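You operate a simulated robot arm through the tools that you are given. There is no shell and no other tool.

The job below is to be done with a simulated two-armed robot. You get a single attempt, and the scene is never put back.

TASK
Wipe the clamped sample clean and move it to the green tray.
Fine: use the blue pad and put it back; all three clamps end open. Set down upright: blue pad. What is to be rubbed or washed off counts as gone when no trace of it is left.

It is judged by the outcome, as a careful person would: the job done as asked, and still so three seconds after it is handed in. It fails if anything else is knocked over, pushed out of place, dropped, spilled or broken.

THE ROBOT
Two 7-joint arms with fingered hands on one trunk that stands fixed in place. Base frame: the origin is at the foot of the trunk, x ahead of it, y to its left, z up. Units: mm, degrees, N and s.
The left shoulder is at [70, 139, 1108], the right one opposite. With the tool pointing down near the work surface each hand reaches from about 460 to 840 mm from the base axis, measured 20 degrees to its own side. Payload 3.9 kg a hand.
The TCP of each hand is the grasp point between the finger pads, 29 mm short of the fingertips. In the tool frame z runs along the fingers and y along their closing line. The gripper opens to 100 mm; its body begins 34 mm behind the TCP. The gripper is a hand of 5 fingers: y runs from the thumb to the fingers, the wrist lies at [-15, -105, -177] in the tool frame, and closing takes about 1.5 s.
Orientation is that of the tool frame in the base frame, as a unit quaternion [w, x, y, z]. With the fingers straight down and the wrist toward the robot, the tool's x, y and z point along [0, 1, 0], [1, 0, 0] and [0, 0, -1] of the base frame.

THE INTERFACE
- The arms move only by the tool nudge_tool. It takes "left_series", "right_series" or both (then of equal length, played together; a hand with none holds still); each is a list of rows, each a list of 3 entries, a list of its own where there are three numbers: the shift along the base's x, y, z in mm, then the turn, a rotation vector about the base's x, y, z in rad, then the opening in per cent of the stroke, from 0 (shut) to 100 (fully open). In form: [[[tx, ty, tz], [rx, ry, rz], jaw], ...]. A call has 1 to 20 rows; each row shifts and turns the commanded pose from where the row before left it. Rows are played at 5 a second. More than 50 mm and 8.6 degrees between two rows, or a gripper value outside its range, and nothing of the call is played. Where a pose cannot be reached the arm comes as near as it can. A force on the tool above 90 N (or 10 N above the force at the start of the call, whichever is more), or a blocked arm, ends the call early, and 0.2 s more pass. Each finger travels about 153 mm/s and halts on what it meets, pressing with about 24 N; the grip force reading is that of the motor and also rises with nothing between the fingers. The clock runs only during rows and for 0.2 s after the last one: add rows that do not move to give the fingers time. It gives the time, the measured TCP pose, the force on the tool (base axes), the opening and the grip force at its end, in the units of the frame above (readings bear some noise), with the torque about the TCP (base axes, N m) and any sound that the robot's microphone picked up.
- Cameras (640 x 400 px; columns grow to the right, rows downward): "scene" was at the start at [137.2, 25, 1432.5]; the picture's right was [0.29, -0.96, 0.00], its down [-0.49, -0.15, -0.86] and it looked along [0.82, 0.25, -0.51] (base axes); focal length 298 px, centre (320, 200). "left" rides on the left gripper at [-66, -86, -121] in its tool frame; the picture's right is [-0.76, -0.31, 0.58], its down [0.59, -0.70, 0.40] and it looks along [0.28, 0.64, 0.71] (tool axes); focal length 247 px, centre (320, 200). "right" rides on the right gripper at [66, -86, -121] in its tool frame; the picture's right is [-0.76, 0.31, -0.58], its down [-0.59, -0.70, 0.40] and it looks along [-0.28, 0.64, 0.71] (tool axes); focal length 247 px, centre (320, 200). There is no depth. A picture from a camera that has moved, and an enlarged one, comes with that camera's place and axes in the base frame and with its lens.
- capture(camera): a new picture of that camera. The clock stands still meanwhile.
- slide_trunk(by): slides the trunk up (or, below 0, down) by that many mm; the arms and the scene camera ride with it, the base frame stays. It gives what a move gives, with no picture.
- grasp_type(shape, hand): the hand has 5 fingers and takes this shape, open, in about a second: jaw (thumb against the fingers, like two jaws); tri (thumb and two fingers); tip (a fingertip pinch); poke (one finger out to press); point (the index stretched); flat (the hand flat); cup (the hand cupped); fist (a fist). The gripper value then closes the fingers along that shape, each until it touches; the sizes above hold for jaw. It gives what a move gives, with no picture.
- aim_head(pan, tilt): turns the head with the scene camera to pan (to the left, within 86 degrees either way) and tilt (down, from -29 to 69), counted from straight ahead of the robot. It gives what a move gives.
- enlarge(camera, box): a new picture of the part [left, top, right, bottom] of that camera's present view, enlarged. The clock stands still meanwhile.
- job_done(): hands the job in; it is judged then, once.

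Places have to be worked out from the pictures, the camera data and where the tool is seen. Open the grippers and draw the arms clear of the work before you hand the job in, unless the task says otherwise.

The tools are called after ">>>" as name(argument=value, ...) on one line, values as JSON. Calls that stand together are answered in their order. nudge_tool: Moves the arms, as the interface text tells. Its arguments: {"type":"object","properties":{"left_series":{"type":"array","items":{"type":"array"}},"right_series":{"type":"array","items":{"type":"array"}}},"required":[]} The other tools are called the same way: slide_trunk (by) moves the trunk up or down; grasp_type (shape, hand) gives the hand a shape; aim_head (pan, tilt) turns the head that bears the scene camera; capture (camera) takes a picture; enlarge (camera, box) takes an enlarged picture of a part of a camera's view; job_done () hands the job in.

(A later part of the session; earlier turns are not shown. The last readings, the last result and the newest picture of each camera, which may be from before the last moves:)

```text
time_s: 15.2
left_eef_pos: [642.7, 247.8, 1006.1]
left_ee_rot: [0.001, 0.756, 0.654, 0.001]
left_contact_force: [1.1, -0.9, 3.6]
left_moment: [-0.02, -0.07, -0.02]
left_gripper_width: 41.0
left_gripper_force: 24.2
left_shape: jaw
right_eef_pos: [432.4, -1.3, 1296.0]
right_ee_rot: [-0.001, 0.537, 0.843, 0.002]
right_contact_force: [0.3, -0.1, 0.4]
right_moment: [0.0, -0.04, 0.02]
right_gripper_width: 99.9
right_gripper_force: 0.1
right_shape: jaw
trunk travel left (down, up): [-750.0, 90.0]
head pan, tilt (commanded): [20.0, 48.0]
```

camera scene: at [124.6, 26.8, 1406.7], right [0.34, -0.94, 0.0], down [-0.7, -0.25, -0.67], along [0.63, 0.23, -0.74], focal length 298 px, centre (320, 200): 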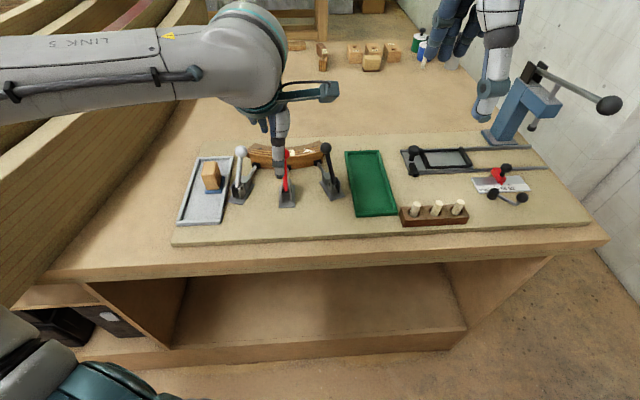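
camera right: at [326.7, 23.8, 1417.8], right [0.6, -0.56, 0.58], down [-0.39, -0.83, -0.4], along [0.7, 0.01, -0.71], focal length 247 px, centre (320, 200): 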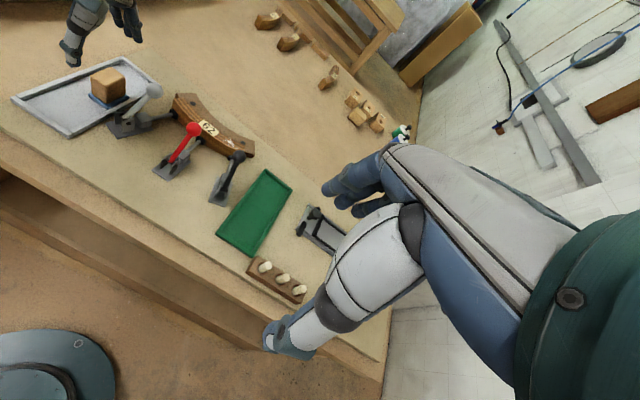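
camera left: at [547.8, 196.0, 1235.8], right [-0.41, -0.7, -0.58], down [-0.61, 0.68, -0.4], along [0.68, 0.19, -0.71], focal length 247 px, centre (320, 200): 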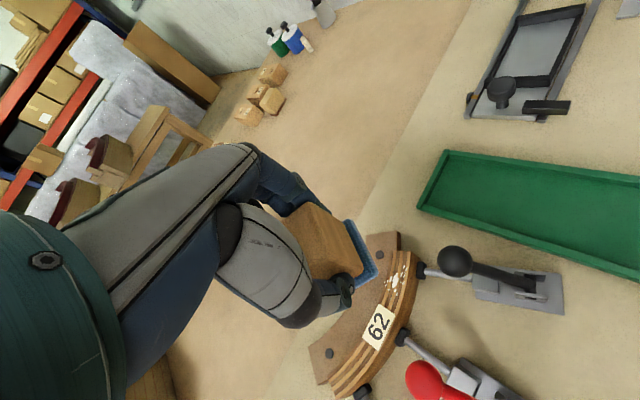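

Contact began: about 3.6 N up at z≈1006. I press a touch more.

>>> nudge_tool(left_series=[[[0, 0, -1], [0, 0, 0], 0], [[0, 0, 0], [0, 0, 0], 0]])

```text
time_s: 15.8
left_eef_pos: [642.8, 248.2, 1007.2]
left_ee_rot: [0.001, 0.757, 0.654, 0.001]
left_contact_force: [1.2, 0.8, 5.8]
left_moment: [0.01, -0.11, 0.05]
left_gripper_width: 41.3
left_gripper_force: 24.3
left_shape: jaw
right_eef_pos: [431.3, 1.0, 1294.4]
right_ee_rot: [-0.001, 0.538, 0.843, 0.0]
right_contact_force: [-0.3, -0.3, 0.5]
right_moment: [-0.04, 0.0, 0.0]
right_gripper_width: 99.8
right_gripper_force: 0.0
right_shape: jaw
trunk travel left (down, up): [-750.0, 90.0]
head pan, tilt (commanded): [20.0, 48.0]
```

About 6 N now. I press one more mm and wipe back and forth along the arc over the whole spotted stretch.

>>> nudge_tool(left_series=[[[0, 0, -1], [0, 0, 0], 0], [[-5, 8, 0], [0, 0, 0], 0], [[-6, 9, 0], [0, 0, 0], 0], [[5.6, -7.2, 0], [0, 0, 0], 0], [[5.6, -7.2, 0], [0, 0, 0], 0], [[5.6, -7.2, 0], [0, 0, 0], 0], [[5.6, -7.2, 0], [0, 0, 0], 0], [[5.6, -7.2, 0], [0, 0, 0], 0], [[-5.6, 7.2, 0], [0, 0, 0], 0], [[-5.6, 7.2, 0], [0, 0, 0], 0], [[-5.6, 7.2, 0], [0, 0, 0], 0]])

>>> enlarge(camera="right", box=[180, 100, 270, 170])

>>> enlarge(camera="left", box=[250, 180, 460, 370])

>>> enlarge(camera="scene", box=[230, 110, 350, 210])

```text
time_s: 18.2
left_eef_pos: [640.3, 250.6, 1006.0]
left_ee_rot: [-0.001, 0.756, 0.654, 0.002]
left_contact_force: [0.2, -1.7, 8.2]
left_moment: [-0.08, -0.13, -0.06]
left_gripper_width: 41.9
left_gripper_force: 24.4
left_shape: jaw
right_eef_pos: [431.4, -0.9, 1294.3]
right_ee_rot: [-0.001, 0.537, 0.843, 0.0]
right_contact_force: [0.2, -0.9, 0.7]
right_moment: [-0.01, -0.01, 0.0]
right_gripper_width: 99.8
right_gripper_force: 0.0
right_shape: jaw
trunk travel left (down, up): [-750.0, 90.0]
head pan, tilt (commanded): [20.0, 48.0]
```

```text
5.71 times, centred on (225, 135) of right
camera zoom: at [325.8, 23.5, 1418.0], right [0.6, -0.56, 0.58], down [-0.39, -0.83, -0.4], along [0.7, 0.01, -0.71], focal length 1411 px, centre (863, 571)
```

zoom: 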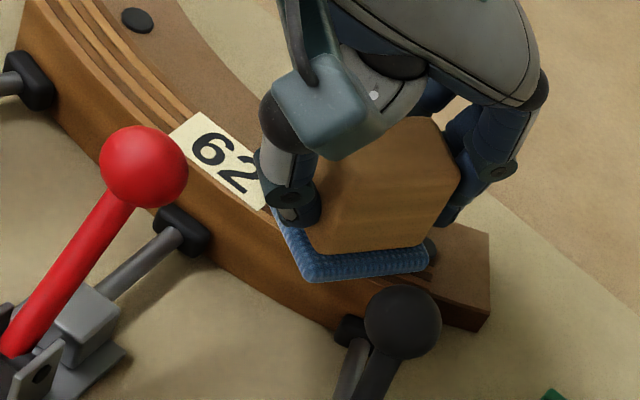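

```text
2.11 times, centred on (355, 275) of left
camera zoom: at [547.0, 198.9, 1126.7], right [-0.41, -0.7, -0.58], down [-0.61, 0.68, -0.4], along [0.68, 0.19, -0.71], focal length 520 px, centre (246, 42)
```

zoom: 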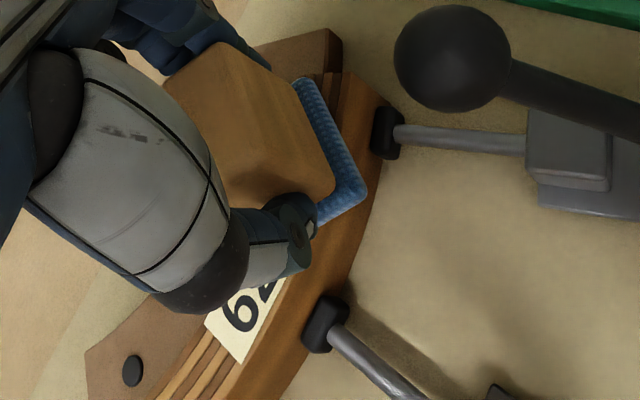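

```text
4.00 times, centred on (290, 160) of scene
camera zoom: at [124.0, 25.0, 1406.8], right [0.34, -0.94, 0.0], down [-0.7, -0.25, -0.67], along [0.63, 0.23, -0.74], focal length 1190 px, centre (440, 360)
```

zoom: 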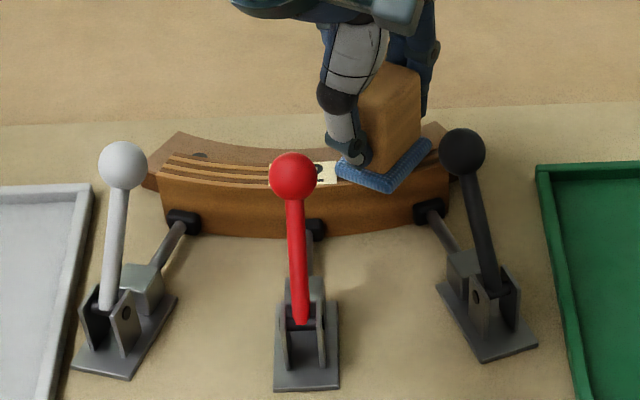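

Force steady at ~8 N and no spots visible around the pad. I do more strokes, then lift to inspect.

>>> nudge_tool(left_series=[[[-5.6, 7.2, 0], [0, 0, 0], 0], [[-5.6, 7.2, 0], [0, 0, 0], 0], [[5.6, -7.2, 0], [0, 0, 0], 0], [[5.6, -7.2, 0], [0, 0, 0], 0], [[5.6, -7.2, 0], [0, 0, 0], 0], [[5.6, -7.2, 0], [0, 0, 0], 0], [[5.6, -7.2, 0], [0, 0, 0], 0], [[-5.6, 7.2, 0], [0, 0, 0], 0], [[-5.6, 7.2, 0], [0, 0, 0], 0], [[-5.6, 7.2, 0], [0, 0, 0], 0], [[-5.6, 7.2, 0], [0, 0, 0], 0], [[-5.6, 7.2, 0], [0, 0, 0], 0], [[5.6, -7.2, 0], [0, 0, 0], 0], [[5.6, -7.2, 0], [0, 0, 0], 0], [[5.6, -7.2, 0], [0, 0, 0], 0], [[0, 0, 0], [0, 0, 0], 0]])

```text
time_s: 21.6
left_eef_pos: [648.4, 244.7, 1005.2]
left_ee_rot: [0.001, 0.756, 0.654, 0.0]
left_contact_force: [-2.2, 2.3, 7.8]
left_moment: [0.03, 0.02, 0.03]
left_gripper_width: 42.0
left_gripper_force: 24.2
left_shape: jaw
right_eef_pos: [431.8, 1.5, 1296.9]
right_ee_rot: [0.001, 0.537, 0.844, 0.0]
right_contact_force: [-0.3, 0.2, 0.6]
right_moment: [0.02, -0.01, 0.0]
right_gripper_width: 99.7
right_gripper_force: 0.1
right_shape: jaw
trunk travel left (down, up): [-750.0, 90.0]
head pan, tilt (commanded): [20.0, 48.0]
```

Stroke finished with steady contact. I lift 100 mm and inspect the sample top.

>>> nudge_tool(left_series=[[[0, 0, 15], [0, 0, 0], 0], [[0, 0, 25], [0, 0, 0], 0], [[0, 0, 30], [0, 0, 0], 0], [[0, 0, 30], [0, 0, 0], 0], [[0, 0, 10], [0, 0, 0], 0], [[0, 0, 0], [0, 0, 0], 0]])

>>> enlarge(camera="left", box=[330, 220, 430, 320])

>>> enlarge(camera="right", box=[160, 80, 280, 170])

>>> enlarge(camera="scene", box=[230, 110, 350, 210])

```text
time_s: 23.0
left_eef_pos: [649.9, 243.1, 1115.1]
left_ee_rot: [0.0, 0.756, 0.654, 0.0]
left_contact_force: [-0.2, -1.0, -1.0]
left_moment: [0.0, 0.0, -0.01]
left_gripper_width: 41.9
left_gripper_force: 23.8
left_shape: jaw
right_eef_pos: [433.7, -1.7, 1294.8]
right_ee_rot: [-0.001, 0.537, 0.844, 0.0]
right_contact_force: [-0.6, 1.0, -0.2]
right_moment: [0.01, -0.01, 0.0]
right_gripper_width: 99.8
right_gripper_force: 0.0
right_shape: jaw
trunk travel left (down, up): [-750.0, 90.0]
head pan, tilt (commanded): [20.0, 48.0]
```

```text
4.00 times, centred on (380, 270) of left
camera zoom: at [555.0, 191.0, 1236.5], right [-0.41, -0.7, -0.58], down [-0.61, 0.68, -0.4], along [0.68, 0.19, -0.71], focal length 988 px, centre (80, -80)
```

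zoom: 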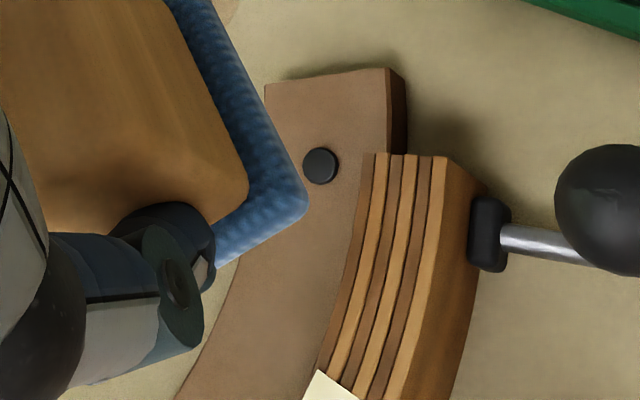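

```text
4.44 times, centred on (220, 125) of right
camera zoom: at [327.2, 24.4, 1417.6], right [0.6, -0.56, 0.58], down [-0.39, -0.83, -0.4], along [0.7, 0.01, -0.71], focal length 1098 px, centre (764, 533)
```

zoom: 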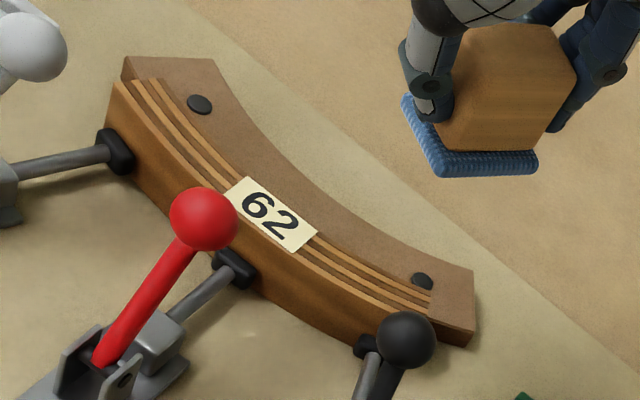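

```text
4.00 times, centred on (290, 160) of scene
camera zoom: at [125.3, 25.9, 1406.6], right [0.34, -0.94, 0.0], down [-0.7, -0.25, -0.67], along [0.63, 0.23, -0.74], focal length 1190 px, centre (440, 360)
```

zoom: 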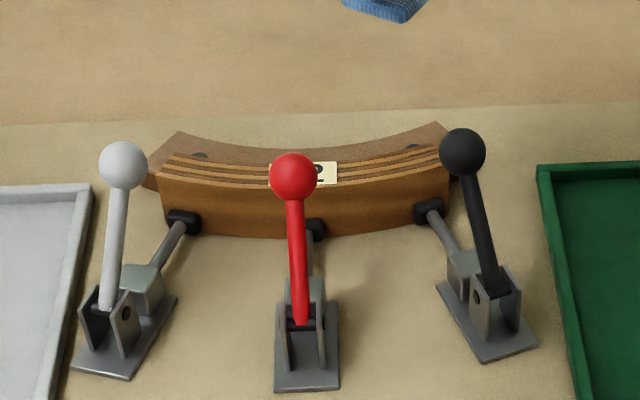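

The top is completely clean now. I carry the pad back over its spot in the grey tray, turning the hand back by +34°.

>>> nudge_tool(left_series=[[[-26, 29, 0], [0, 0, 0.1], 0], [[-26, 29, 0], [0, 0, 0.1], 0], [[-26, 29, 0], [0, 0, 0.1], 0], [[-26, 29, 0], [0, 0, 0.1], 0], [[-26, 29, 0], [0, 0, 0.1], 0], [[-26, 29, 0], [0, 0, 0.1], 0], [[0, 0, -20], [0, 0, 0], 0], [[0, 0, -30], [0, 0, 0], 0], [[0, 0, -30], [0, 0, 0], 0], [[0, 0, -20], [0, 0, 0], 0], [[0, 0, -20], [0, 0, 0], 0], [[0, 0, 0], [0, 0, 0], 0]])

>>> enlarge(camera="left", box=[250, 160, 450, 370])

>>> enlarge(camera="right", box=[40, 20, 180, 140])

>>> enlarge(camera="scene", box=[160, 110, 290, 230])

```text
time_s: 25.6
left_eef_pos: [491.2, 417.7, 995.3]
left_ee_rot: [0.001, 0.53, 0.848, 0.001]
left_contact_force: [0.4, -0.5, -0.9]
left_moment: [0.01, -0.02, 0.0]
left_gripper_width: 41.9
left_gripper_force: 24.1
left_shape: jaw
right_eef_pos: [432.6, -0.9, 1294.6]
right_ee_rot: [-0.001, 0.537, 0.843, 0.0]
right_contact_force: [0.6, -0.2, 0.6]
right_moment: [0.02, -0.01, 0.02]
right_gripper_width: 99.7
right_gripper_force: 0.1
right_shape: jaw
trunk travel left (down, up): [-750.0, 90.0]
head pan, tilt (commanded): [20.0, 48.0]
```

```text
1.90 times, centred on (350, 265) of left
camera zoom: at [443.6, 321.3, 1115.9], right [0.06, -0.81, -0.58], down [-0.89, 0.22, -0.4], along [0.45, 0.54, -0.71], focal length 470 px, centre (263, 76)
```

zoom: 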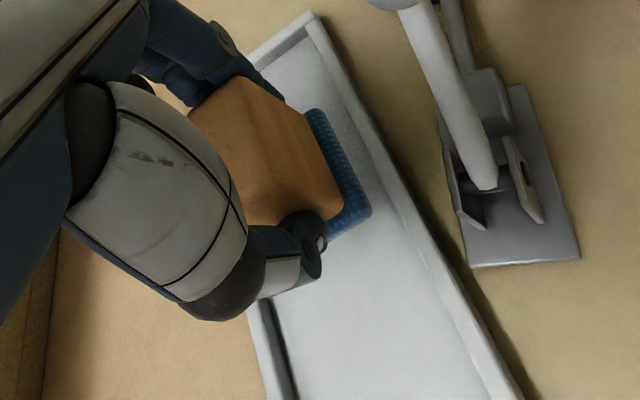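

```text
3.33 times, centred on (110, 80) of right
camera zoom: at [326.7, 23.8, 1417.8], right [0.6, -0.56, 0.58], down [-0.39, -0.83, -0.4], along [0.7, 0.01, -0.71], focal length 823 px, centre (1020, 600)
```

zoom: 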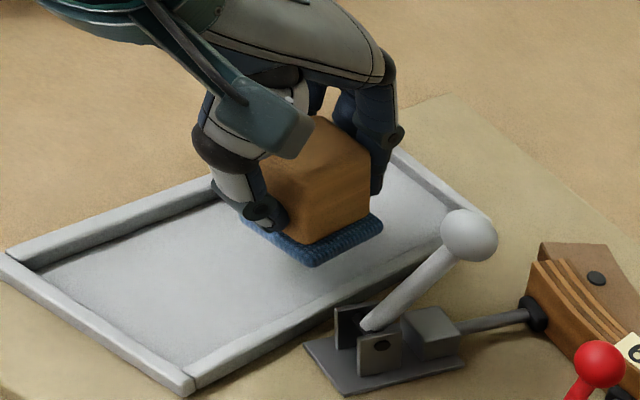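

```text
3.33 times, centred on (225, 170) of scene
camera zoom: at [124.8, 25.4, 1406.7], right [0.34, -0.94, 0.0], down [-0.7, -0.25, -0.67], along [0.63, 0.23, -0.74], focal length 992 px, centre (637, 300)
```

zoom: 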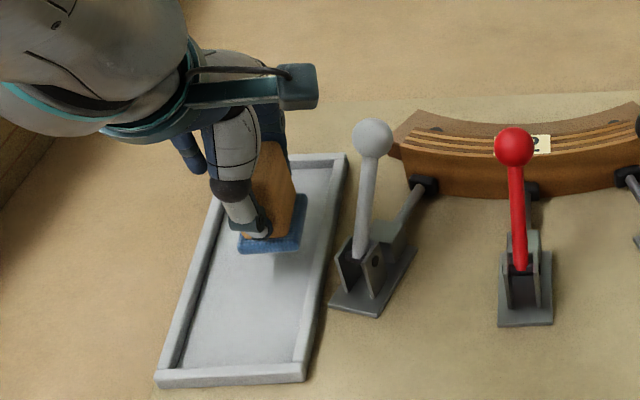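

The pad is back over its original place inside the tray. I lower to just above the floor, then find contact.

>>> nudge_tool(left_series=[[[2, 0, -10], [0, 0, 0], 0], [[0, 0, -8], [0, 0, 0], 0], [[0, 0, -4], [0, 0, 0], 0], [[0, 0, 0], [0, 0, 0], 0]])

>>> nudge_tool(left_series=[[[0, 0, -2], [0, 0, 0], 0], [[0, 0, -1.5], [0, 0, 0], 0], [[0, 0, 0], [0, 0, 0], 0]])

```text
time_s: 26.6
left_eef_pos: [494.6, 418.0, 971.8]
left_ee_rot: [0.0, 0.529, 0.848, 0.001]
left_contact_force: [-0.5, 0.3, 0.2]
left_moment: [0.01, 0.0, 0.0]
left_gripper_width: 42.2
left_gripper_force: 23.9
left_shape: jaw
right_eef_pos: [432.6, -0.6, 1293.7]
right_ee_rot: [-0.001, 0.538, 0.843, 0.001]
right_contact_force: [0.8, -0.5, -0.3]
right_moment: [0.04, 0.02, 0.02]
right_gripper_width: 99.9
right_gripper_force: 0.0
right_shape: jaw
trunk travel left (down, up): [-750.0, 90.0]
head pan, tilt (commanded): [20.0, 48.0]
```

```text
time_s: 27.4
left_eef_pos: [494.6, 418.5, 969.0]
left_ee_rot: [0.0, 0.529, 0.848, -0.001]
left_contact_force: [-0.6, -0.3, -0.8]
left_moment: [0.03, -0.02, -0.01]
left_gripper_width: 41.9
left_gripper_force: 24.1
left_shape: jaw
right_eef_pos: [431.6, -1.4, 1293.4]
right_ee_rot: [-0.001, 0.538, 0.843, 0.0]
right_contact_force: [0.5, -0.4, 0.5]
right_moment: [-0.02, -0.01, 0.02]
right_gripper_width: 99.8
right_gripper_force: 0.1
right_shape: jaw
trunk travel left (down, up): [-750.0, 90.0]
head pan, tilt (commanded): [20.0, 48.0]
```

No contact yet at 969; I lower a little more in 1 mm steps.

>>> nudge_tool(left_series=[[[0, 0, -1], [0, 0, 0], 0], [[0, 0, -1], [0, 0, 0], 0], [[0, 0, 0], [0, 0, 0], 0]])

>>> enlarge(camera="right", box=[80, 50, 160, 120])

```text
time_s: 28.2
left_eef_pos: [494.9, 418.5, 967.2]
left_ee_rot: [0.001, 0.529, 0.849, 0.002]
left_contact_force: [0.4, 1.6, 7.1]
left_moment: [0.03, -0.03, 0.02]
left_gripper_width: 42.0
left_gripper_force: 24.0
left_shape: jaw
right_eef_pos: [432.6, 0.4, 1294.7]
right_ee_rot: [-0.001, 0.538, 0.843, 0.001]
right_contact_force: [-0.1, 0.3, 0.3]
right_moment: [0.0, -0.01, -0.01]
right_gripper_width: 99.8
right_gripper_force: 0.0
right_shape: jaw
trunk travel left (down, up): [-750.0, 90.0]
head pan, tilt (commanded): [20.0, 48.0]
```

```text
5.71 times, centred on (120, 85) of right
camera zoom: at [325.9, 23.7, 1418.1], right [0.6, -0.56, 0.58], down [-0.39, -0.83, -0.4], along [0.7, 0.01, -0.71], focal length 1411 px, centre (1463, 857)
```

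zoom: 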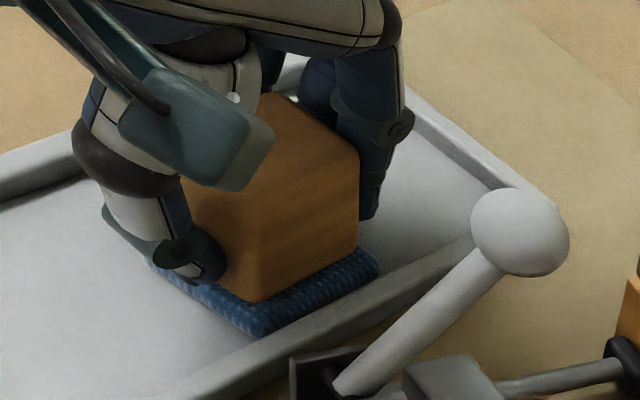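

Contact at 7 N, pad flat on the tray floor. I ease up 1 mm and open the fingers gradually.

>>> nudge_tool(left_series=[[[0, 0, 1], [0, 0, 0], 0], [[0, 0, 0], [0, 0, 0], 30], [[0, 0, 0], [0, 0, 0], 45], [[0, 0, 0], [0, 0, 0], 55], [[0, 0, 0], [0, 0, 0], 65], [[0, 0, 0], [0, 0, 0], 75], [[0, 0, 0], [0, 0, 0], 80], [[0, 0, 0], [0, 0, 0], 80], [[0, 0, 0], [0, 0, 0], 80]])

>>> enlarge(camera="right", box=[60, 30, 160, 120])

>>> enlarge(camera="left", box=[250, 160, 450, 370])

```text
time_s: 30.2
left_eef_pos: [494.8, 419.1, 967.8]
left_ee_rot: [0.001, 0.529, 0.849, 0.0]
left_contact_force: [0.2, -1.2, -0.2]
left_moment: [-0.01, 0.01, 0.0]
left_gripper_width: 79.8
left_gripper_force: 0.0
left_shape: jaw
right_eef_pos: [432.1, -2.1, 1295.4]
right_ee_rot: [-0.001, 0.537, 0.844, 0.001]
right_contact_force: [0.0, 0.1, 1.3]
right_moment: [0.0, 0.01, -0.01]
right_gripper_width: 99.9
right_gripper_force: 0.1
right_shape: jaw
trunk travel left (down, up): [-750.0, 90.0]
head pan, tilt (commanded): [20.0, 48.0]
```

```text
4.44 times, centred on (110, 75) of right
camera zoom: at [326.9, 24.3, 1417.7], right [0.6, -0.56, 0.58], down [-0.39, -0.83, -0.4], along [0.7, 0.01, -0.71], focal length 1098 px, centre (1253, 756)
```

zoom: 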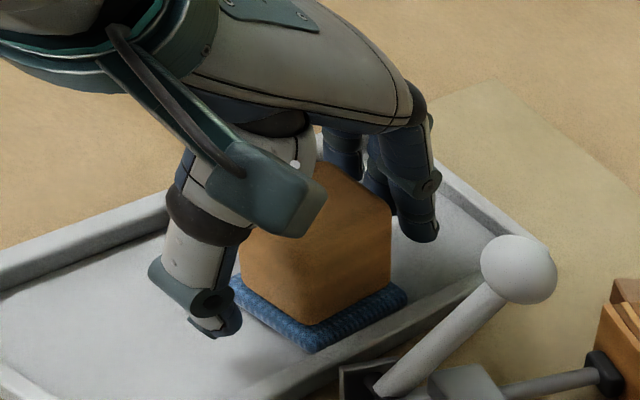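

```text
1.90 times, centred on (350, 265) of left
camera zoom: at [446.5, 322.1, 1088.9], right [0.06, -0.81, -0.58], down [-0.89, 0.22, -0.4], along [0.45, 0.54, -0.71], focal length 470 px, centre (263, 76)
```

zoom: 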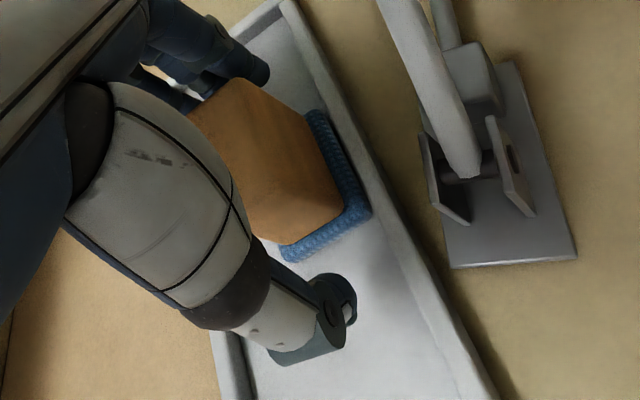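

The pad is released and stands flat in the tray. I lift straight up, then move to above the white clamp knob (≈[537,355,1007]), turning the hand so its closing line follows that lever's swing plane.

>>> nudge_tool(left_series=[[[0, 0, 15], [0, 0, 0], 80], [[0, 0, 30], [0, 0, 0], 80], [[0, 0, 35], [0, 0, 0], 85], [[0, 0, 35], [0, 0, 0], 85], [[0, 0, 35], [0, 0, -0.07], 85], [[9, -22, 0], [0, 0, -0.1], 85], [[9, -22, 0], [0, 0, -0.1], 85], [[10, -21, 0], [0, 0, -0.1], 85], [[0, 0, -25], [0, 0, 0], 85], [[0, 0, 0], [0, 0, 0], 85]])

>>> capture(camera="left")

>>> enlarge(camera="right", box=[30, 0, 230, 180])

>>> enlarge(camera="scene", box=[160, 70, 340, 230])

```text
time_s: 32.4
left_eef_pos: [523.4, 352.5, 1093.0]
left_ee_rot: [0.0, 0.677, 0.736, -0.001]
left_contact_force: [0.1, -0.4, -1.0]
left_moment: [0.06, 0.01, -0.01]
left_gripper_width: 84.6
left_gripper_force: 0.0
left_shape: jaw
right_eef_pos: [431.0, -0.9, 1294.7]
right_ee_rot: [0.0, 0.537, 0.843, 0.0]
right_contact_force: [-0.8, -0.1, 0.9]
right_moment: [0.03, -0.02, -0.01]
right_gripper_width: 99.8
right_gripper_force: 0.0
right_shape: jaw
trunk travel left (down, up): [-750.0, 90.0]
head pan, tilt (commanded): [20.0, 48.0]
```

```text
taken
camera left: at [442.2, 280.6, 1214.0], right [-0.24, -0.78, -0.58], down [-0.75, 0.53, -0.4], along [0.62, 0.34, -0.71], focal length 247 px, centre (320, 200)
```

left: 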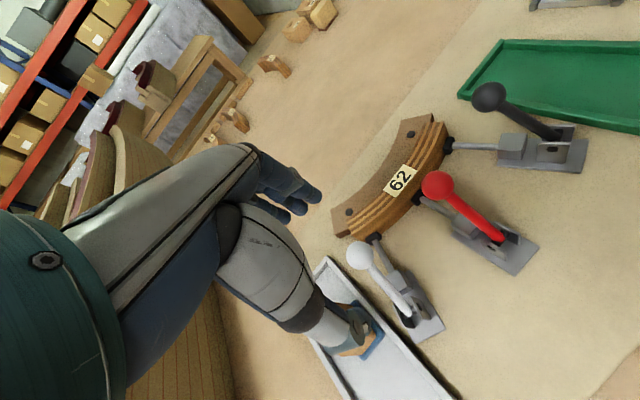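

```text
2.22 times, centred on (130, 90) of right
camera zoom: at [326.5, 23.7, 1417.8], right [0.6, -0.56, 0.58], down [-0.39, -0.83, -0.4], along [0.7, 0.01, -0.71], focal length 549 px, centre (742, 444)
```

zoom: 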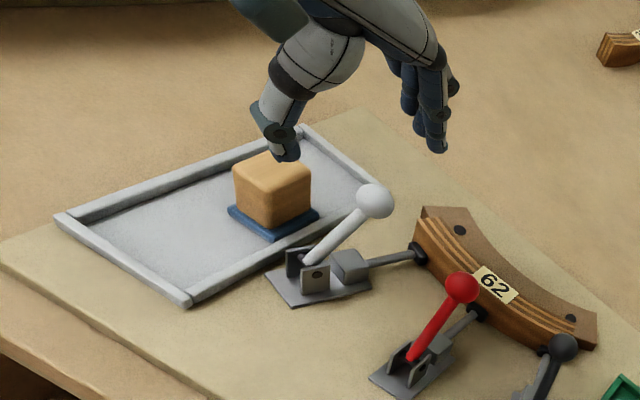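

```text
2.50 times, centred on (250, 150) of scene
camera zoom: at [124.7, 25.2, 1406.7], right [0.34, -0.94, 0.0], down [-0.7, -0.25, -0.67], along [0.63, 0.23, -0.74], focal length 744 px, centre (495, 325)
```

zoom: 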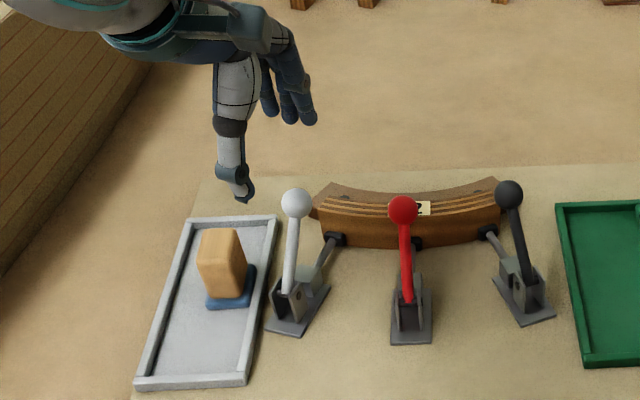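

The knob re-measures at [536,356,1007], centred as planned. I descend so the fingertips sit just in front of and slightly below the knob centre.

>>> nudge_tool(left_series=[[[0, 2, -25], [0, 0, 0], 80], [[0, 0, -24], [0, 0, 0], 80], [[0, 0, -19], [0, 0, 0], 80], [[0, 0, 0], [0, 0, 0], 80]])

>>> enlarge(camera="left", box=[250, 160, 450, 370])

>>> enlarge(camera="right", box=[60, 20, 200, 150])

>>> enlarge(camera="scene", box=[180, 90, 310, 220])

```text
time_s: 33.4
left_eef_pos: [523.1, 354.9, 1024.6]
left_ee_rot: [0.0, 0.676, 0.737, 0.0]
left_contact_force: [0.8, 0.2, -0.5]
left_moment: [-0.03, 0.0, 0.04]
left_gripper_width: 80.3
left_gripper_force: 0.0
left_shape: jaw
right_eef_pos: [432.4, -0.6, 1294.6]
right_ee_rot: [0.0, 0.538, 0.843, 0.001]
right_contact_force: [0.1, 0.7, 0.0]
right_moment: [0.05, 0.0, 0.0]
right_gripper_width: 99.6
right_gripper_force: 0.1
right_shape: jaw
trunk travel left (down, up): [-750.0, 90.0]
head pan, tilt (commanded): [20.0, 48.0]
```

```text
1.90 times, centred on (350, 265) of left
camera zoom: at [442.5, 282.4, 1145.2], right [-0.24, -0.78, -0.58], down [-0.75, 0.53, -0.4], along [0.62, 0.34, -0.71], focal length 470 px, centre (263, 76)
```

zoom: 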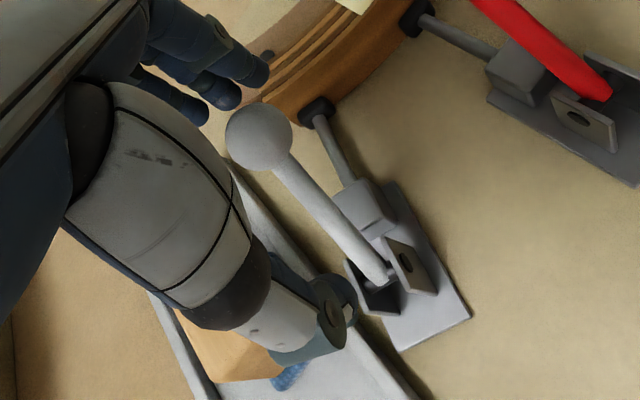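

```text
3.08 times, centred on (130, 85) of right
camera zoom: at [326.6, 24.1, 1417.8], right [0.6, -0.56, 0.58], down [-0.39, -0.83, -0.4], along [0.7, 0.01, -0.71], focal length 760 px, centre (905, 554)
```

zoom: 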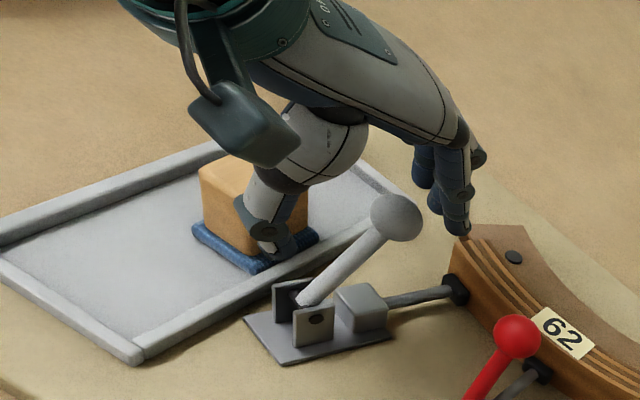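

```text
3.08 times, centred on (245, 155) of scene
camera zoom: at [124.8, 25.6, 1406.7], right [0.34, -0.94, 0.0], down [-0.7, -0.25, -0.67], along [0.63, 0.23, -0.74], focal length 915 px, centre (551, 338)
```

zoom: 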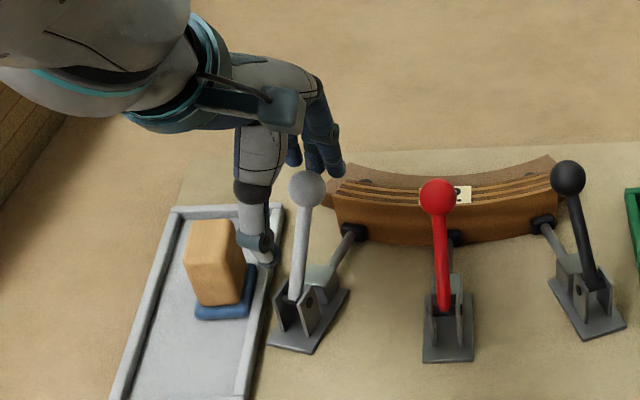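

Fingers are in front of the white knob and the thumb well behind. I pull back along the lever's arc, first to roughly 20° from vertical, and check.

>>> nudge_tool(left_series=[[[-11, -1, 0], [0, 0, 0], 80], [[-7, -0.6, 3], [0, 0, 0], 80], [[-7, -0.6, 3.4], [0, 0, 0], 80], [[-6, -0.5, 3], [0, 0, 0], 80], [[-6, -0.5, 2.6], [0, 0, 0], 80], [[0, 0, 0], [0, 0, 0], 80]])

>>> enlarge(camera="right", box=[60, 20, 200, 150])

>>> enlarge(camera="scene", box=[180, 90, 310, 220])

```text
time_s: 34.8
left_eef_pos: [486.7, 353.4, 1037.2]
left_ee_rot: [0.0, 0.676, 0.737, 0.0]
left_contact_force: [1.2, -0.1, 2.5]
left_moment: [0.0, -0.09, -0.01]
left_gripper_width: 81.4
left_gripper_force: 0.1
left_shape: jaw
right_eef_pos: [432.1, 0.4, 1294.4]
right_ee_rot: [0.0, 0.537, 0.844, 0.0]
right_contact_force: [0.1, -1.6, -0.4]
right_moment: [-0.01, -0.02, 0.01]
right_gripper_width: 99.9
right_gripper_force: 0.1
right_shape: jaw
trunk travel left (down, up): [-750.0, 90.0]
head pan, tilt (commanded): [20.0, 48.0]
```

```text
3.08 times, centred on (130, 85) of right
camera zoom: at [326.9, 24.1, 1417.7], right [0.6, -0.56, 0.58], down [-0.39, -0.83, -0.4], along [0.7, 0.01, -0.71], focal length 760 px, centre (905, 554)
```

zoom: 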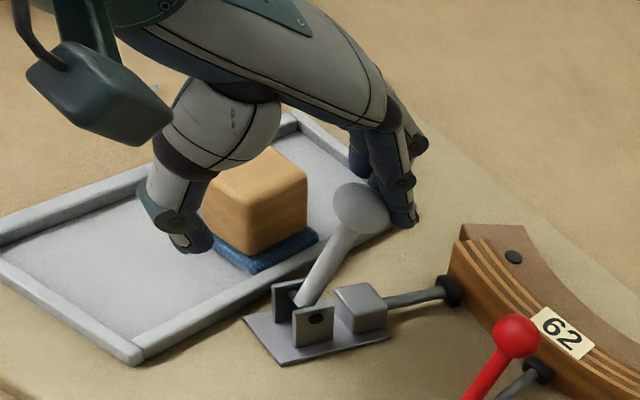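

```text
3.08 times, centred on (245, 155) of scene
camera zoom: at [125.0, 25.6, 1406.7], right [0.34, -0.94, 0.0], down [-0.7, -0.25, -0.67], along [0.63, 0.23, -0.74], focal length 915 px, centre (551, 338)
```

zoom: 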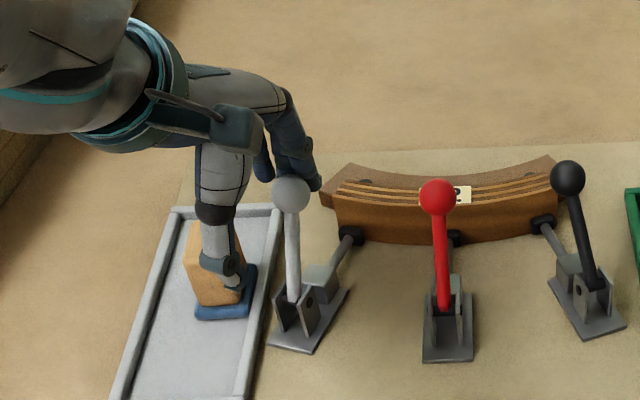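

The lever follows with only ~3 N. I continue the arc past vertical.

>>> nudge_tool(left_series=[[[-7, -0.6, 1.5], [0, 0, 0], 80], [[-7, -0.6, 1], [0, 0, 0], 80], [[-7, -0.6, 0.6], [0, 0, 0], 80], [[-7, -0.6, 0.4], [0, 0, 0], 80], [[-7, -0.6, -0.6], [0, 0, 0], 80], [[-7, -0.6, -1], [0, 0, 0], 80], [[-7, -0.6, -1.6], [0, 0, 0], 80], [[0, 0, 0], [0, 0, 0], 80]])

>>> enlarge(camera="right", box=[60, 20, 200, 150])

>>> enlarge(camera="scene", box=[180, 90, 310, 220])

```text
time_s: 36.6
left_eef_pos: [436.9, 347.9, 1038.8]
left_ee_rot: [0.0, 0.676, 0.737, 0.0]
left_contact_force: [-0.1, -0.9, 0.0]
left_moment: [0.01, -0.01, -0.01]
left_gripper_width: 80.7
left_gripper_force: 0.0
left_shape: jaw
right_eef_pos: [432.9, 0.6, 1296.0]
right_ee_rot: [-0.001, 0.538, 0.843, 0.001]
right_contact_force: [-0.9, 0.3, 0.3]
right_moment: [-0.02, -0.02, 0.0]
right_gripper_width: 99.9
right_gripper_force: 0.1
right_shape: jaw
trunk travel left (down, up): [-750.0, 90.0]
head pan, tilt (commanded): [20.0, 48.0]
```

```text
3.08 times, centred on (130, 85) of right
camera zoom: at [326.9, 24.3, 1417.7], right [0.6, -0.56, 0.58], down [-0.39, -0.83, -0.4], along [0.7, 0.01, -0.71], focal length 760 px, centre (905, 554)
```

zoom: 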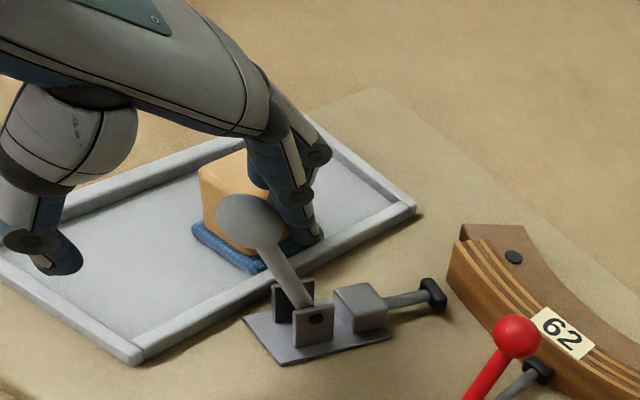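

```text
3.08 times, centred on (245, 155) of scene
camera zoom: at [125.0, 25.9, 1406.6], right [0.34, -0.94, 0.0], down [-0.7, -0.25, -0.67], along [0.63, 0.23, -0.74], focal length 915 px, centre (551, 338)
```

zoom: 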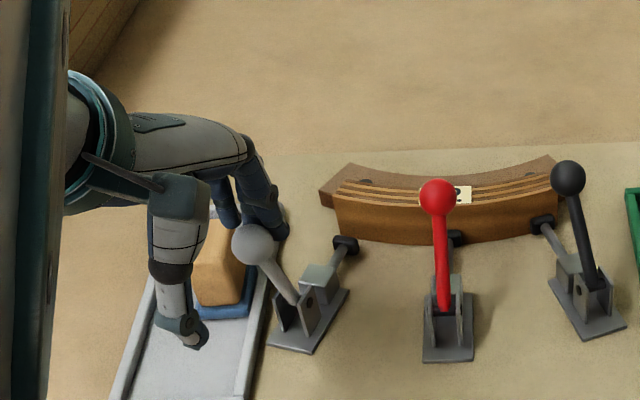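

The plunger has retracted off the sample and the lever is ~17° past vertical. I shift the hand slightly right to stay clear of the pad block and keep pulling the lever back toward its stop.

>>> nudge_tool(left_series=[[[4, 0, 0], [0, 0, 0], 80], [[0, -12, 0], [0, 0, 0], 80], [[-8, -0.6, -2], [0, 0, 0], 80], [[-7, -0.6, -3], [0, 0, 0], 80], [[-6, -0.5, -4], [0, 0, 0], 80], [[-6, -0.5, -4], [0, 0, 0], 80], [[0, 0, 0], [0, 0, 0], 80]])

>>> enlarge(camera="right", box=[60, 20, 200, 150])

>>> enlarge(camera="scene", box=[180, 90, 310, 220])

```text
time_s: 38.2
left_eef_pos: [418.2, 339.2, 1018.6]
left_ee_rot: [0.007, 0.675, 0.738, -0.003]
left_contact_force: [-1.1, 0.8, 0.4]
left_moment: [-0.02, 0.0, 0.0]
left_gripper_width: 80.1
left_gripper_force: 0.0
left_shape: jaw
left hand out of reach, approached as far as the arm can: row 4, 6
right_eef_pos: [432.1, -0.3, 1294.2]
right_ee_rot: [0.0, 0.537, 0.843, 0.0]
right_contact_force: [0.0, 0.1, 0.4]
right_moment: [-0.02, 0.03, 0.0]
right_gripper_width: 99.9
right_gripper_force: 0.0
right_shape: jaw
trunk travel left (down, up): [-750.0, 90.0]
head pan, tilt (commanded): [20.0, 48.0]
```

```text
3.08 times, centred on (130, 85) of right
camera zoom: at [326.9, 24.0, 1417.7], right [0.6, -0.56, 0.58], down [-0.39, -0.83, -0.4], along [0.7, 0.01, -0.71], focal length 760 px, centre (905, 554)
```

zoom: 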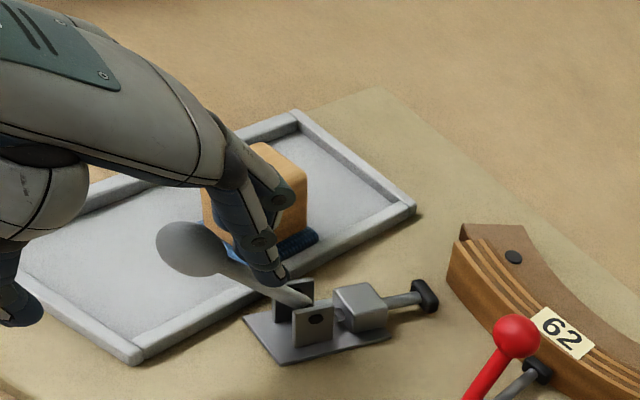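

```text
3.08 times, centred on (245, 155) of scene
camera zoom: at [125.0, 25.6, 1406.6], right [0.34, -0.94, 0.0], down [-0.7, -0.25, -0.67], along [0.63, 0.23, -0.74], focal length 915 px, centre (551, 338)
```

zoom: 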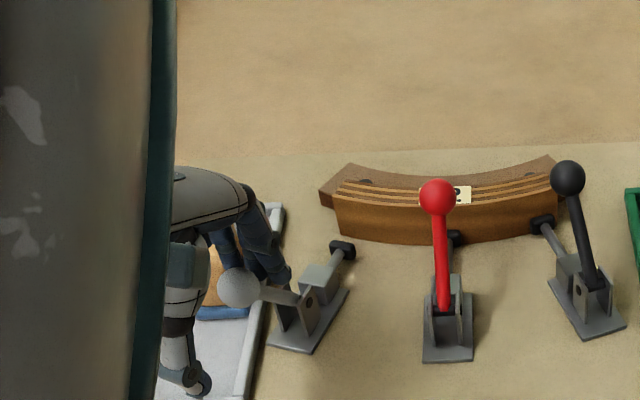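

The white lever is now about 40° back with no force on the hand, and the arm is near its inner reach. I lift clear and look whether the lever stays there.

>>> nudge_tool(left_series=[[[0, 0, 15], [0, 0, 0], 80], [[0, 0, 20], [0, 0, 0], 80], [[0, 0, 25], [0, 0, 0], 80], [[0, 0, 25], [0, 0, 0], 80], [[0, 0, 0], [0, 0, 0], 80]])

>>> enlarge(camera="right", box=[60, 20, 200, 150])

>>> capture(camera="scene")

>>> capture(camera="left")

```text
time_s: 39.4
left_eef_pos: [437.2, 365.4, 1091.7]
left_ee_rot: [0.007, 0.676, 0.737, -0.004]
left_contact_force: [0.3, 0.5, 0.7]
left_moment: [0.03, -0.06, 0.02]
left_gripper_width: 80.1
left_gripper_force: 0.1
left_shape: jaw
left hand out of reach, approached as far as the arm can: row 1, 2, 3, 4
right_eef_pos: [432.3, -0.7, 1295.7]
right_ee_rot: [-0.001, 0.536, 0.844, 0.001]
right_contact_force: [-0.1, -1.4, 0.1]
right_moment: [-0.03, -0.01, -0.01]
right_gripper_width: 99.4
right_gripper_force: 0.0
right_shape: jaw
trunk travel left (down, up): [-750.0, 90.0]
head pan, tilt (commanded): [20.0, 48.0]
```

```text
3.08 times, centred on (130, 85) of right
camera zoom: at [326.9, 24.3, 1417.7], right [0.6, -0.56, 0.58], down [-0.39, -0.83, -0.4], along [0.7, 0.01, -0.71], focal length 760 px, centre (905, 554)
```

zoom: 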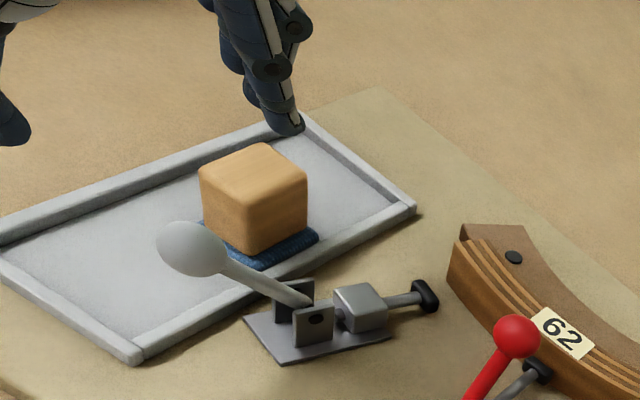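

```text
taken
camera scene: at [125.0, 25.8, 1406.6], right [0.34, -0.94, 0.0], down [-0.7, -0.25, -0.67], along [0.63, 0.23, -0.74], focal length 298 px, centre (320, 200)
```

scene: 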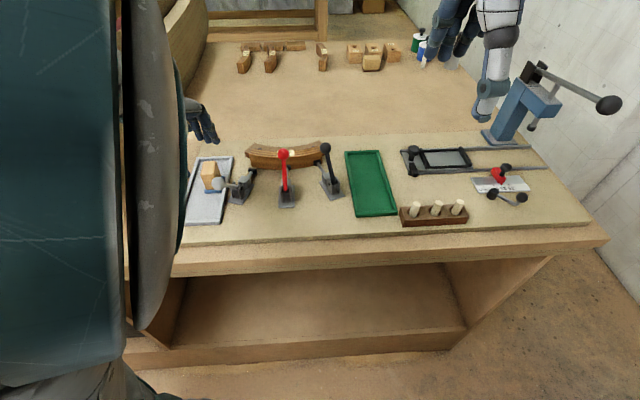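

```text
taken
camera left: at [356.8, 295.7, 1212.9], right [-0.24, -0.79, -0.57], down [-0.75, 0.52, -0.41], along [0.62, 0.33, -0.72], focal length 247 px, centre (320, 200)
```

left: 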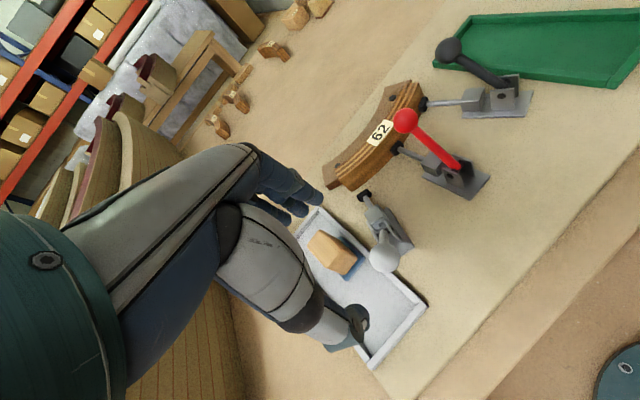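

The lever stays where I left it (~−40°), held by friction, so I want to confirm it is at its stop. I'll close the hand, yaw it to gain reach, and then press gently on the knob from above.

>>> nudge_tool(left_series=[[[15, 5, 0], [0, 0, -0.1], 60], [[10, 5, 0], [0, 0, -0.14], 40], [[0, 0, 0], [0, 0, -0.14], 20], [[0, 0, 0], [0, 0, -0.14], 0], [[0, 0, 0], [0, 0, -0.14], 0], [[0, 0, 0], [0, 0, -0.14], 0], [[0, 0, 0], [0, 0, 0], 0], [[0, 0, 0], [0, 0, 0], 0]])

>>> capture(camera="left")

>>> enlarge(camera="right", box=[40, 0, 200, 150])

```text
time_s: 41.2
left_eef_pos: [462.8, 376.0, 1090.9]
left_ee_rot: [0.0, 0.91, 0.414, 0.0]
left_contact_force: [0.5, -0.8, 0.3]
left_moment: [-0.01, 0.01, -0.02]
left_gripper_width: 0.1
left_gripper_force: 23.9
left_shape: jaw
right_eef_pos: [432.8, 0.5, 1294.9]
right_ee_rot: [0.0, 0.537, 0.843, 0.0]
right_contact_force: [-0.6, -1.4, -0.4]
right_moment: [-0.01, 0.0, -0.01]
right_gripper_width: 99.8
right_gripper_force: 0.1
right_shape: jaw
trunk travel left (down, up): [-750.0, 90.0]
head pan, tilt (commanded): [20.0, 48.0]
```

```text
taken
camera left: at [355.1, 383.2, 1212.7], right [-0.73, -0.37, -0.58], down [-0.14, 0.91, -0.4], along [0.67, -0.21, -0.71], focal length 247 px, centre (320, 200)
```

left: 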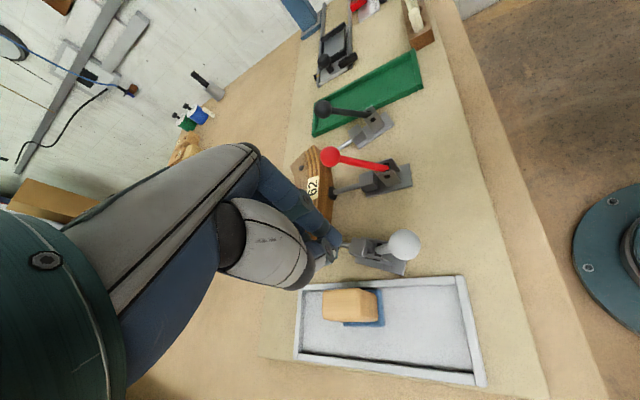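

```text
2.67 times, centred on (120, 75) of right
camera zoom: at [326.8, 24.3, 1417.7], right [0.6, -0.56, 0.58], down [-0.39, -0.83, -0.4], along [0.7, 0.01, -0.71], focal length 659 px, centre (853, 533)
```

zoom: 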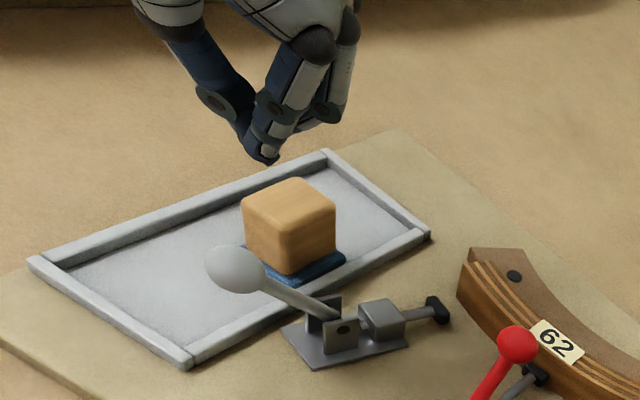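

The knob now measures [436,348,1011], symmetric to its closed position. I lower the closed fingertips in front of it and push gently backward to see whether it goes further.

>>> nudge_tool(left_series=[[[13, -28, 0], [0, 0, 0], 0], [[0, 0, -25], [0, 0, 0], 0], [[0, 0, -25], [0, 0, 0], 0], [[0, 0, -13], [0, 0, 0], 0], [[0, 0, 0], [0, 0, 0], 0]])

>>> enlarge(camera="right", box=[40, 20, 180, 140])

>>> capture(camera="left")

```text
time_s: 42.4
left_eef_pos: [475.7, 349.2, 1026.7]
left_ee_rot: [-0.001, 0.91, 0.414, 0.0]
left_contact_force: [0.6, 0.2, 0.1]
left_moment: [0.03, 0.02, 0.02]
left_gripper_width: 0.1
left_gripper_force: 23.7
left_shape: jaw
right_eef_pos: [432.4, -0.5, 1294.4]
right_ee_rot: [0.0, 0.538, 0.843, 0.001]
right_contact_force: [1.0, -0.5, -0.7]
right_moment: [0.02, 0.02, -0.03]
right_gripper_width: 99.7
right_gripper_force: 0.1
right_shape: jaw
trunk travel left (down, up): [-750.0, 90.0]
head pan, tilt (commanded): [20.0, 48.0]
```

```text
3.33 times, centred on (110, 80) of right
camera zoom: at [326.6, 24.5, 1417.8], right [0.6, -0.56, 0.58], down [-0.39, -0.83, -0.4], along [0.7, 0.01, -0.71], focal length 823 px, centre (1020, 600)
```

zoom: 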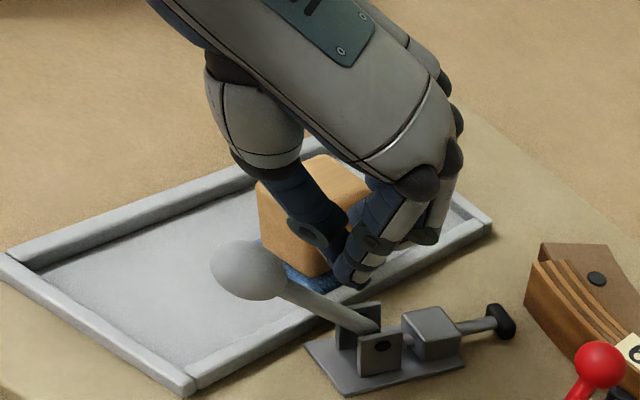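

```text
taken
camera left: at [367.8, 356.4, 1148.8], right [-0.73, -0.37, -0.58], down [-0.14, 0.91, -0.4], along [0.67, -0.21, -0.71], focal length 247 px, centre (320, 200)
```

left: 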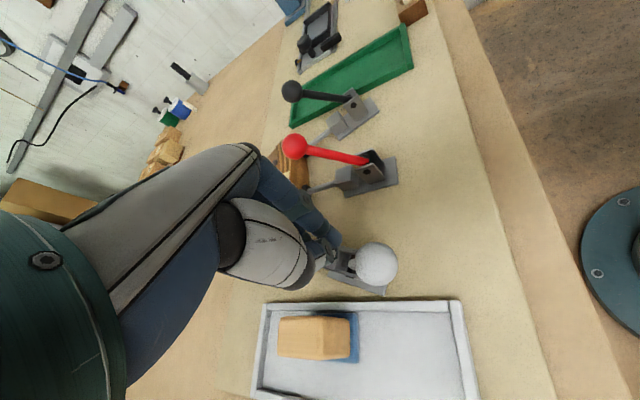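

The fingertips are just in front of the lever. I push back in small steps and watch the force.

>>> nudge_tool(left_series=[[[-4, -0.3, -1], [0, 0, 0], 0], [[-4, -0.3, -1], [0, 0, 0], 0], [[-4, -0.3, -2], [0, 0, 0], 0], [[-4, -0.3, -2], [0, 0, 0], 0], [[0, 0, 0], [0, 0, 0], 0]])

>>> enlarge(camera="right", box=[40, 20, 180, 140])

```text
time_s: 43.6
left_eef_pos: [459.8, 347.6, 1021.6]
left_ee_rot: [0.0, 0.91, 0.415, 0.002]
left_contact_force: [4.3, 3.9, 4.9]
left_moment: [0.03, 0.03, -0.05]
left_gripper_width: 0.1
left_gripper_force: 24.3
left_shape: jaw
right_eef_pos: [432.3, 0.3, 1293.8]
right_ee_rot: [-0.002, 0.537, 0.843, 0.001]
right_contact_force: [-0.5, -0.5, 1.1]
right_moment: [-0.06, 0.0, -0.02]
right_gripper_width: 99.8
right_gripper_force: 0.1
right_shape: jaw
trunk travel left (down, up): [-750.0, 90.0]
head pan, tilt (commanded): [20.0, 48.0]
```

```text
3.33 times, centred on (110, 80) of right
camera zoom: at [327.3, 24.5, 1417.7], right [0.6, -0.56, 0.58], down [-0.39, -0.83, -0.4], along [0.7, 0.01, -0.71], focal length 823 px, centre (1020, 600)
```

zoom: 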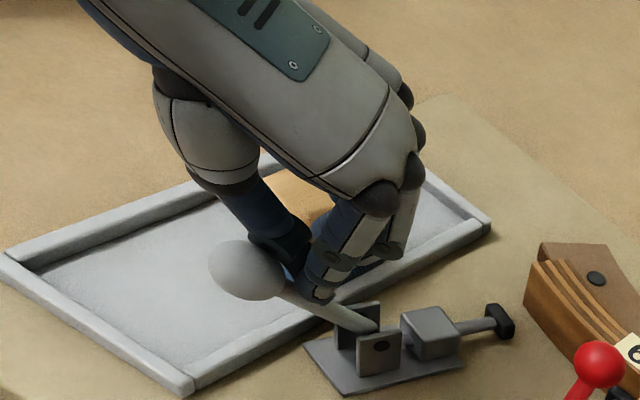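

Resistance of about 7 N with the knob nearly unmoved. I push a few mm more to tell friction from a stop.

>>> nudge_tool(left_series=[[[-2.5, -0.2, -1.5], [0, 0, 0], 0], [[-2.5, -0.2, -1.5], [0, 0, 0], 0], [[0, 0, 0], [0, 0, 0], 0]])

>>> enlarge(camera="right", box=[40, 20, 180, 140])

```text
time_s: 44.4
left_eef_pos: [457.2, 347.4, 1020.9]
left_ee_rot: [-0.001, 0.909, 0.416, 0.003]
left_contact_force: [15.6, 9.2, 19.6]
left_moment: [0.14, 0.1, -0.16]
left_gripper_width: 0.1
left_gripper_force: 23.9
left_shape: jaw
right_eef_pos: [433.8, 0.9, 1294.9]
right_ee_rot: [-0.001, 0.538, 0.843, -0.001]
right_contact_force: [-0.7, -0.7, 0.1]
right_moment: [-0.03, 0.01, 0.03]
right_gripper_width: 99.7
right_gripper_force: 0.1
right_shape: jaw
trunk travel left (down, up): [-750.0, 90.0]
head pan, tilt (commanded): [20.0, 48.0]
```

```text
3.33 times, centred on (110, 80) of right
camera zoom: at [328.3, 24.6, 1417.6], right [0.6, -0.56, 0.57], down [-0.39, -0.83, -0.4], along [0.7, 0.01, -0.71], focal length 823 px, centre (1020, 600)
```

zoom: 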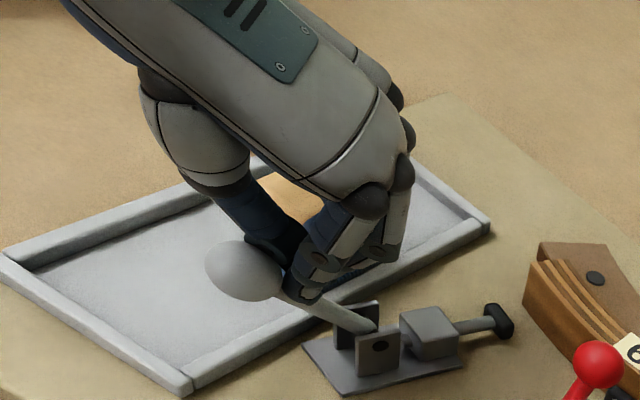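

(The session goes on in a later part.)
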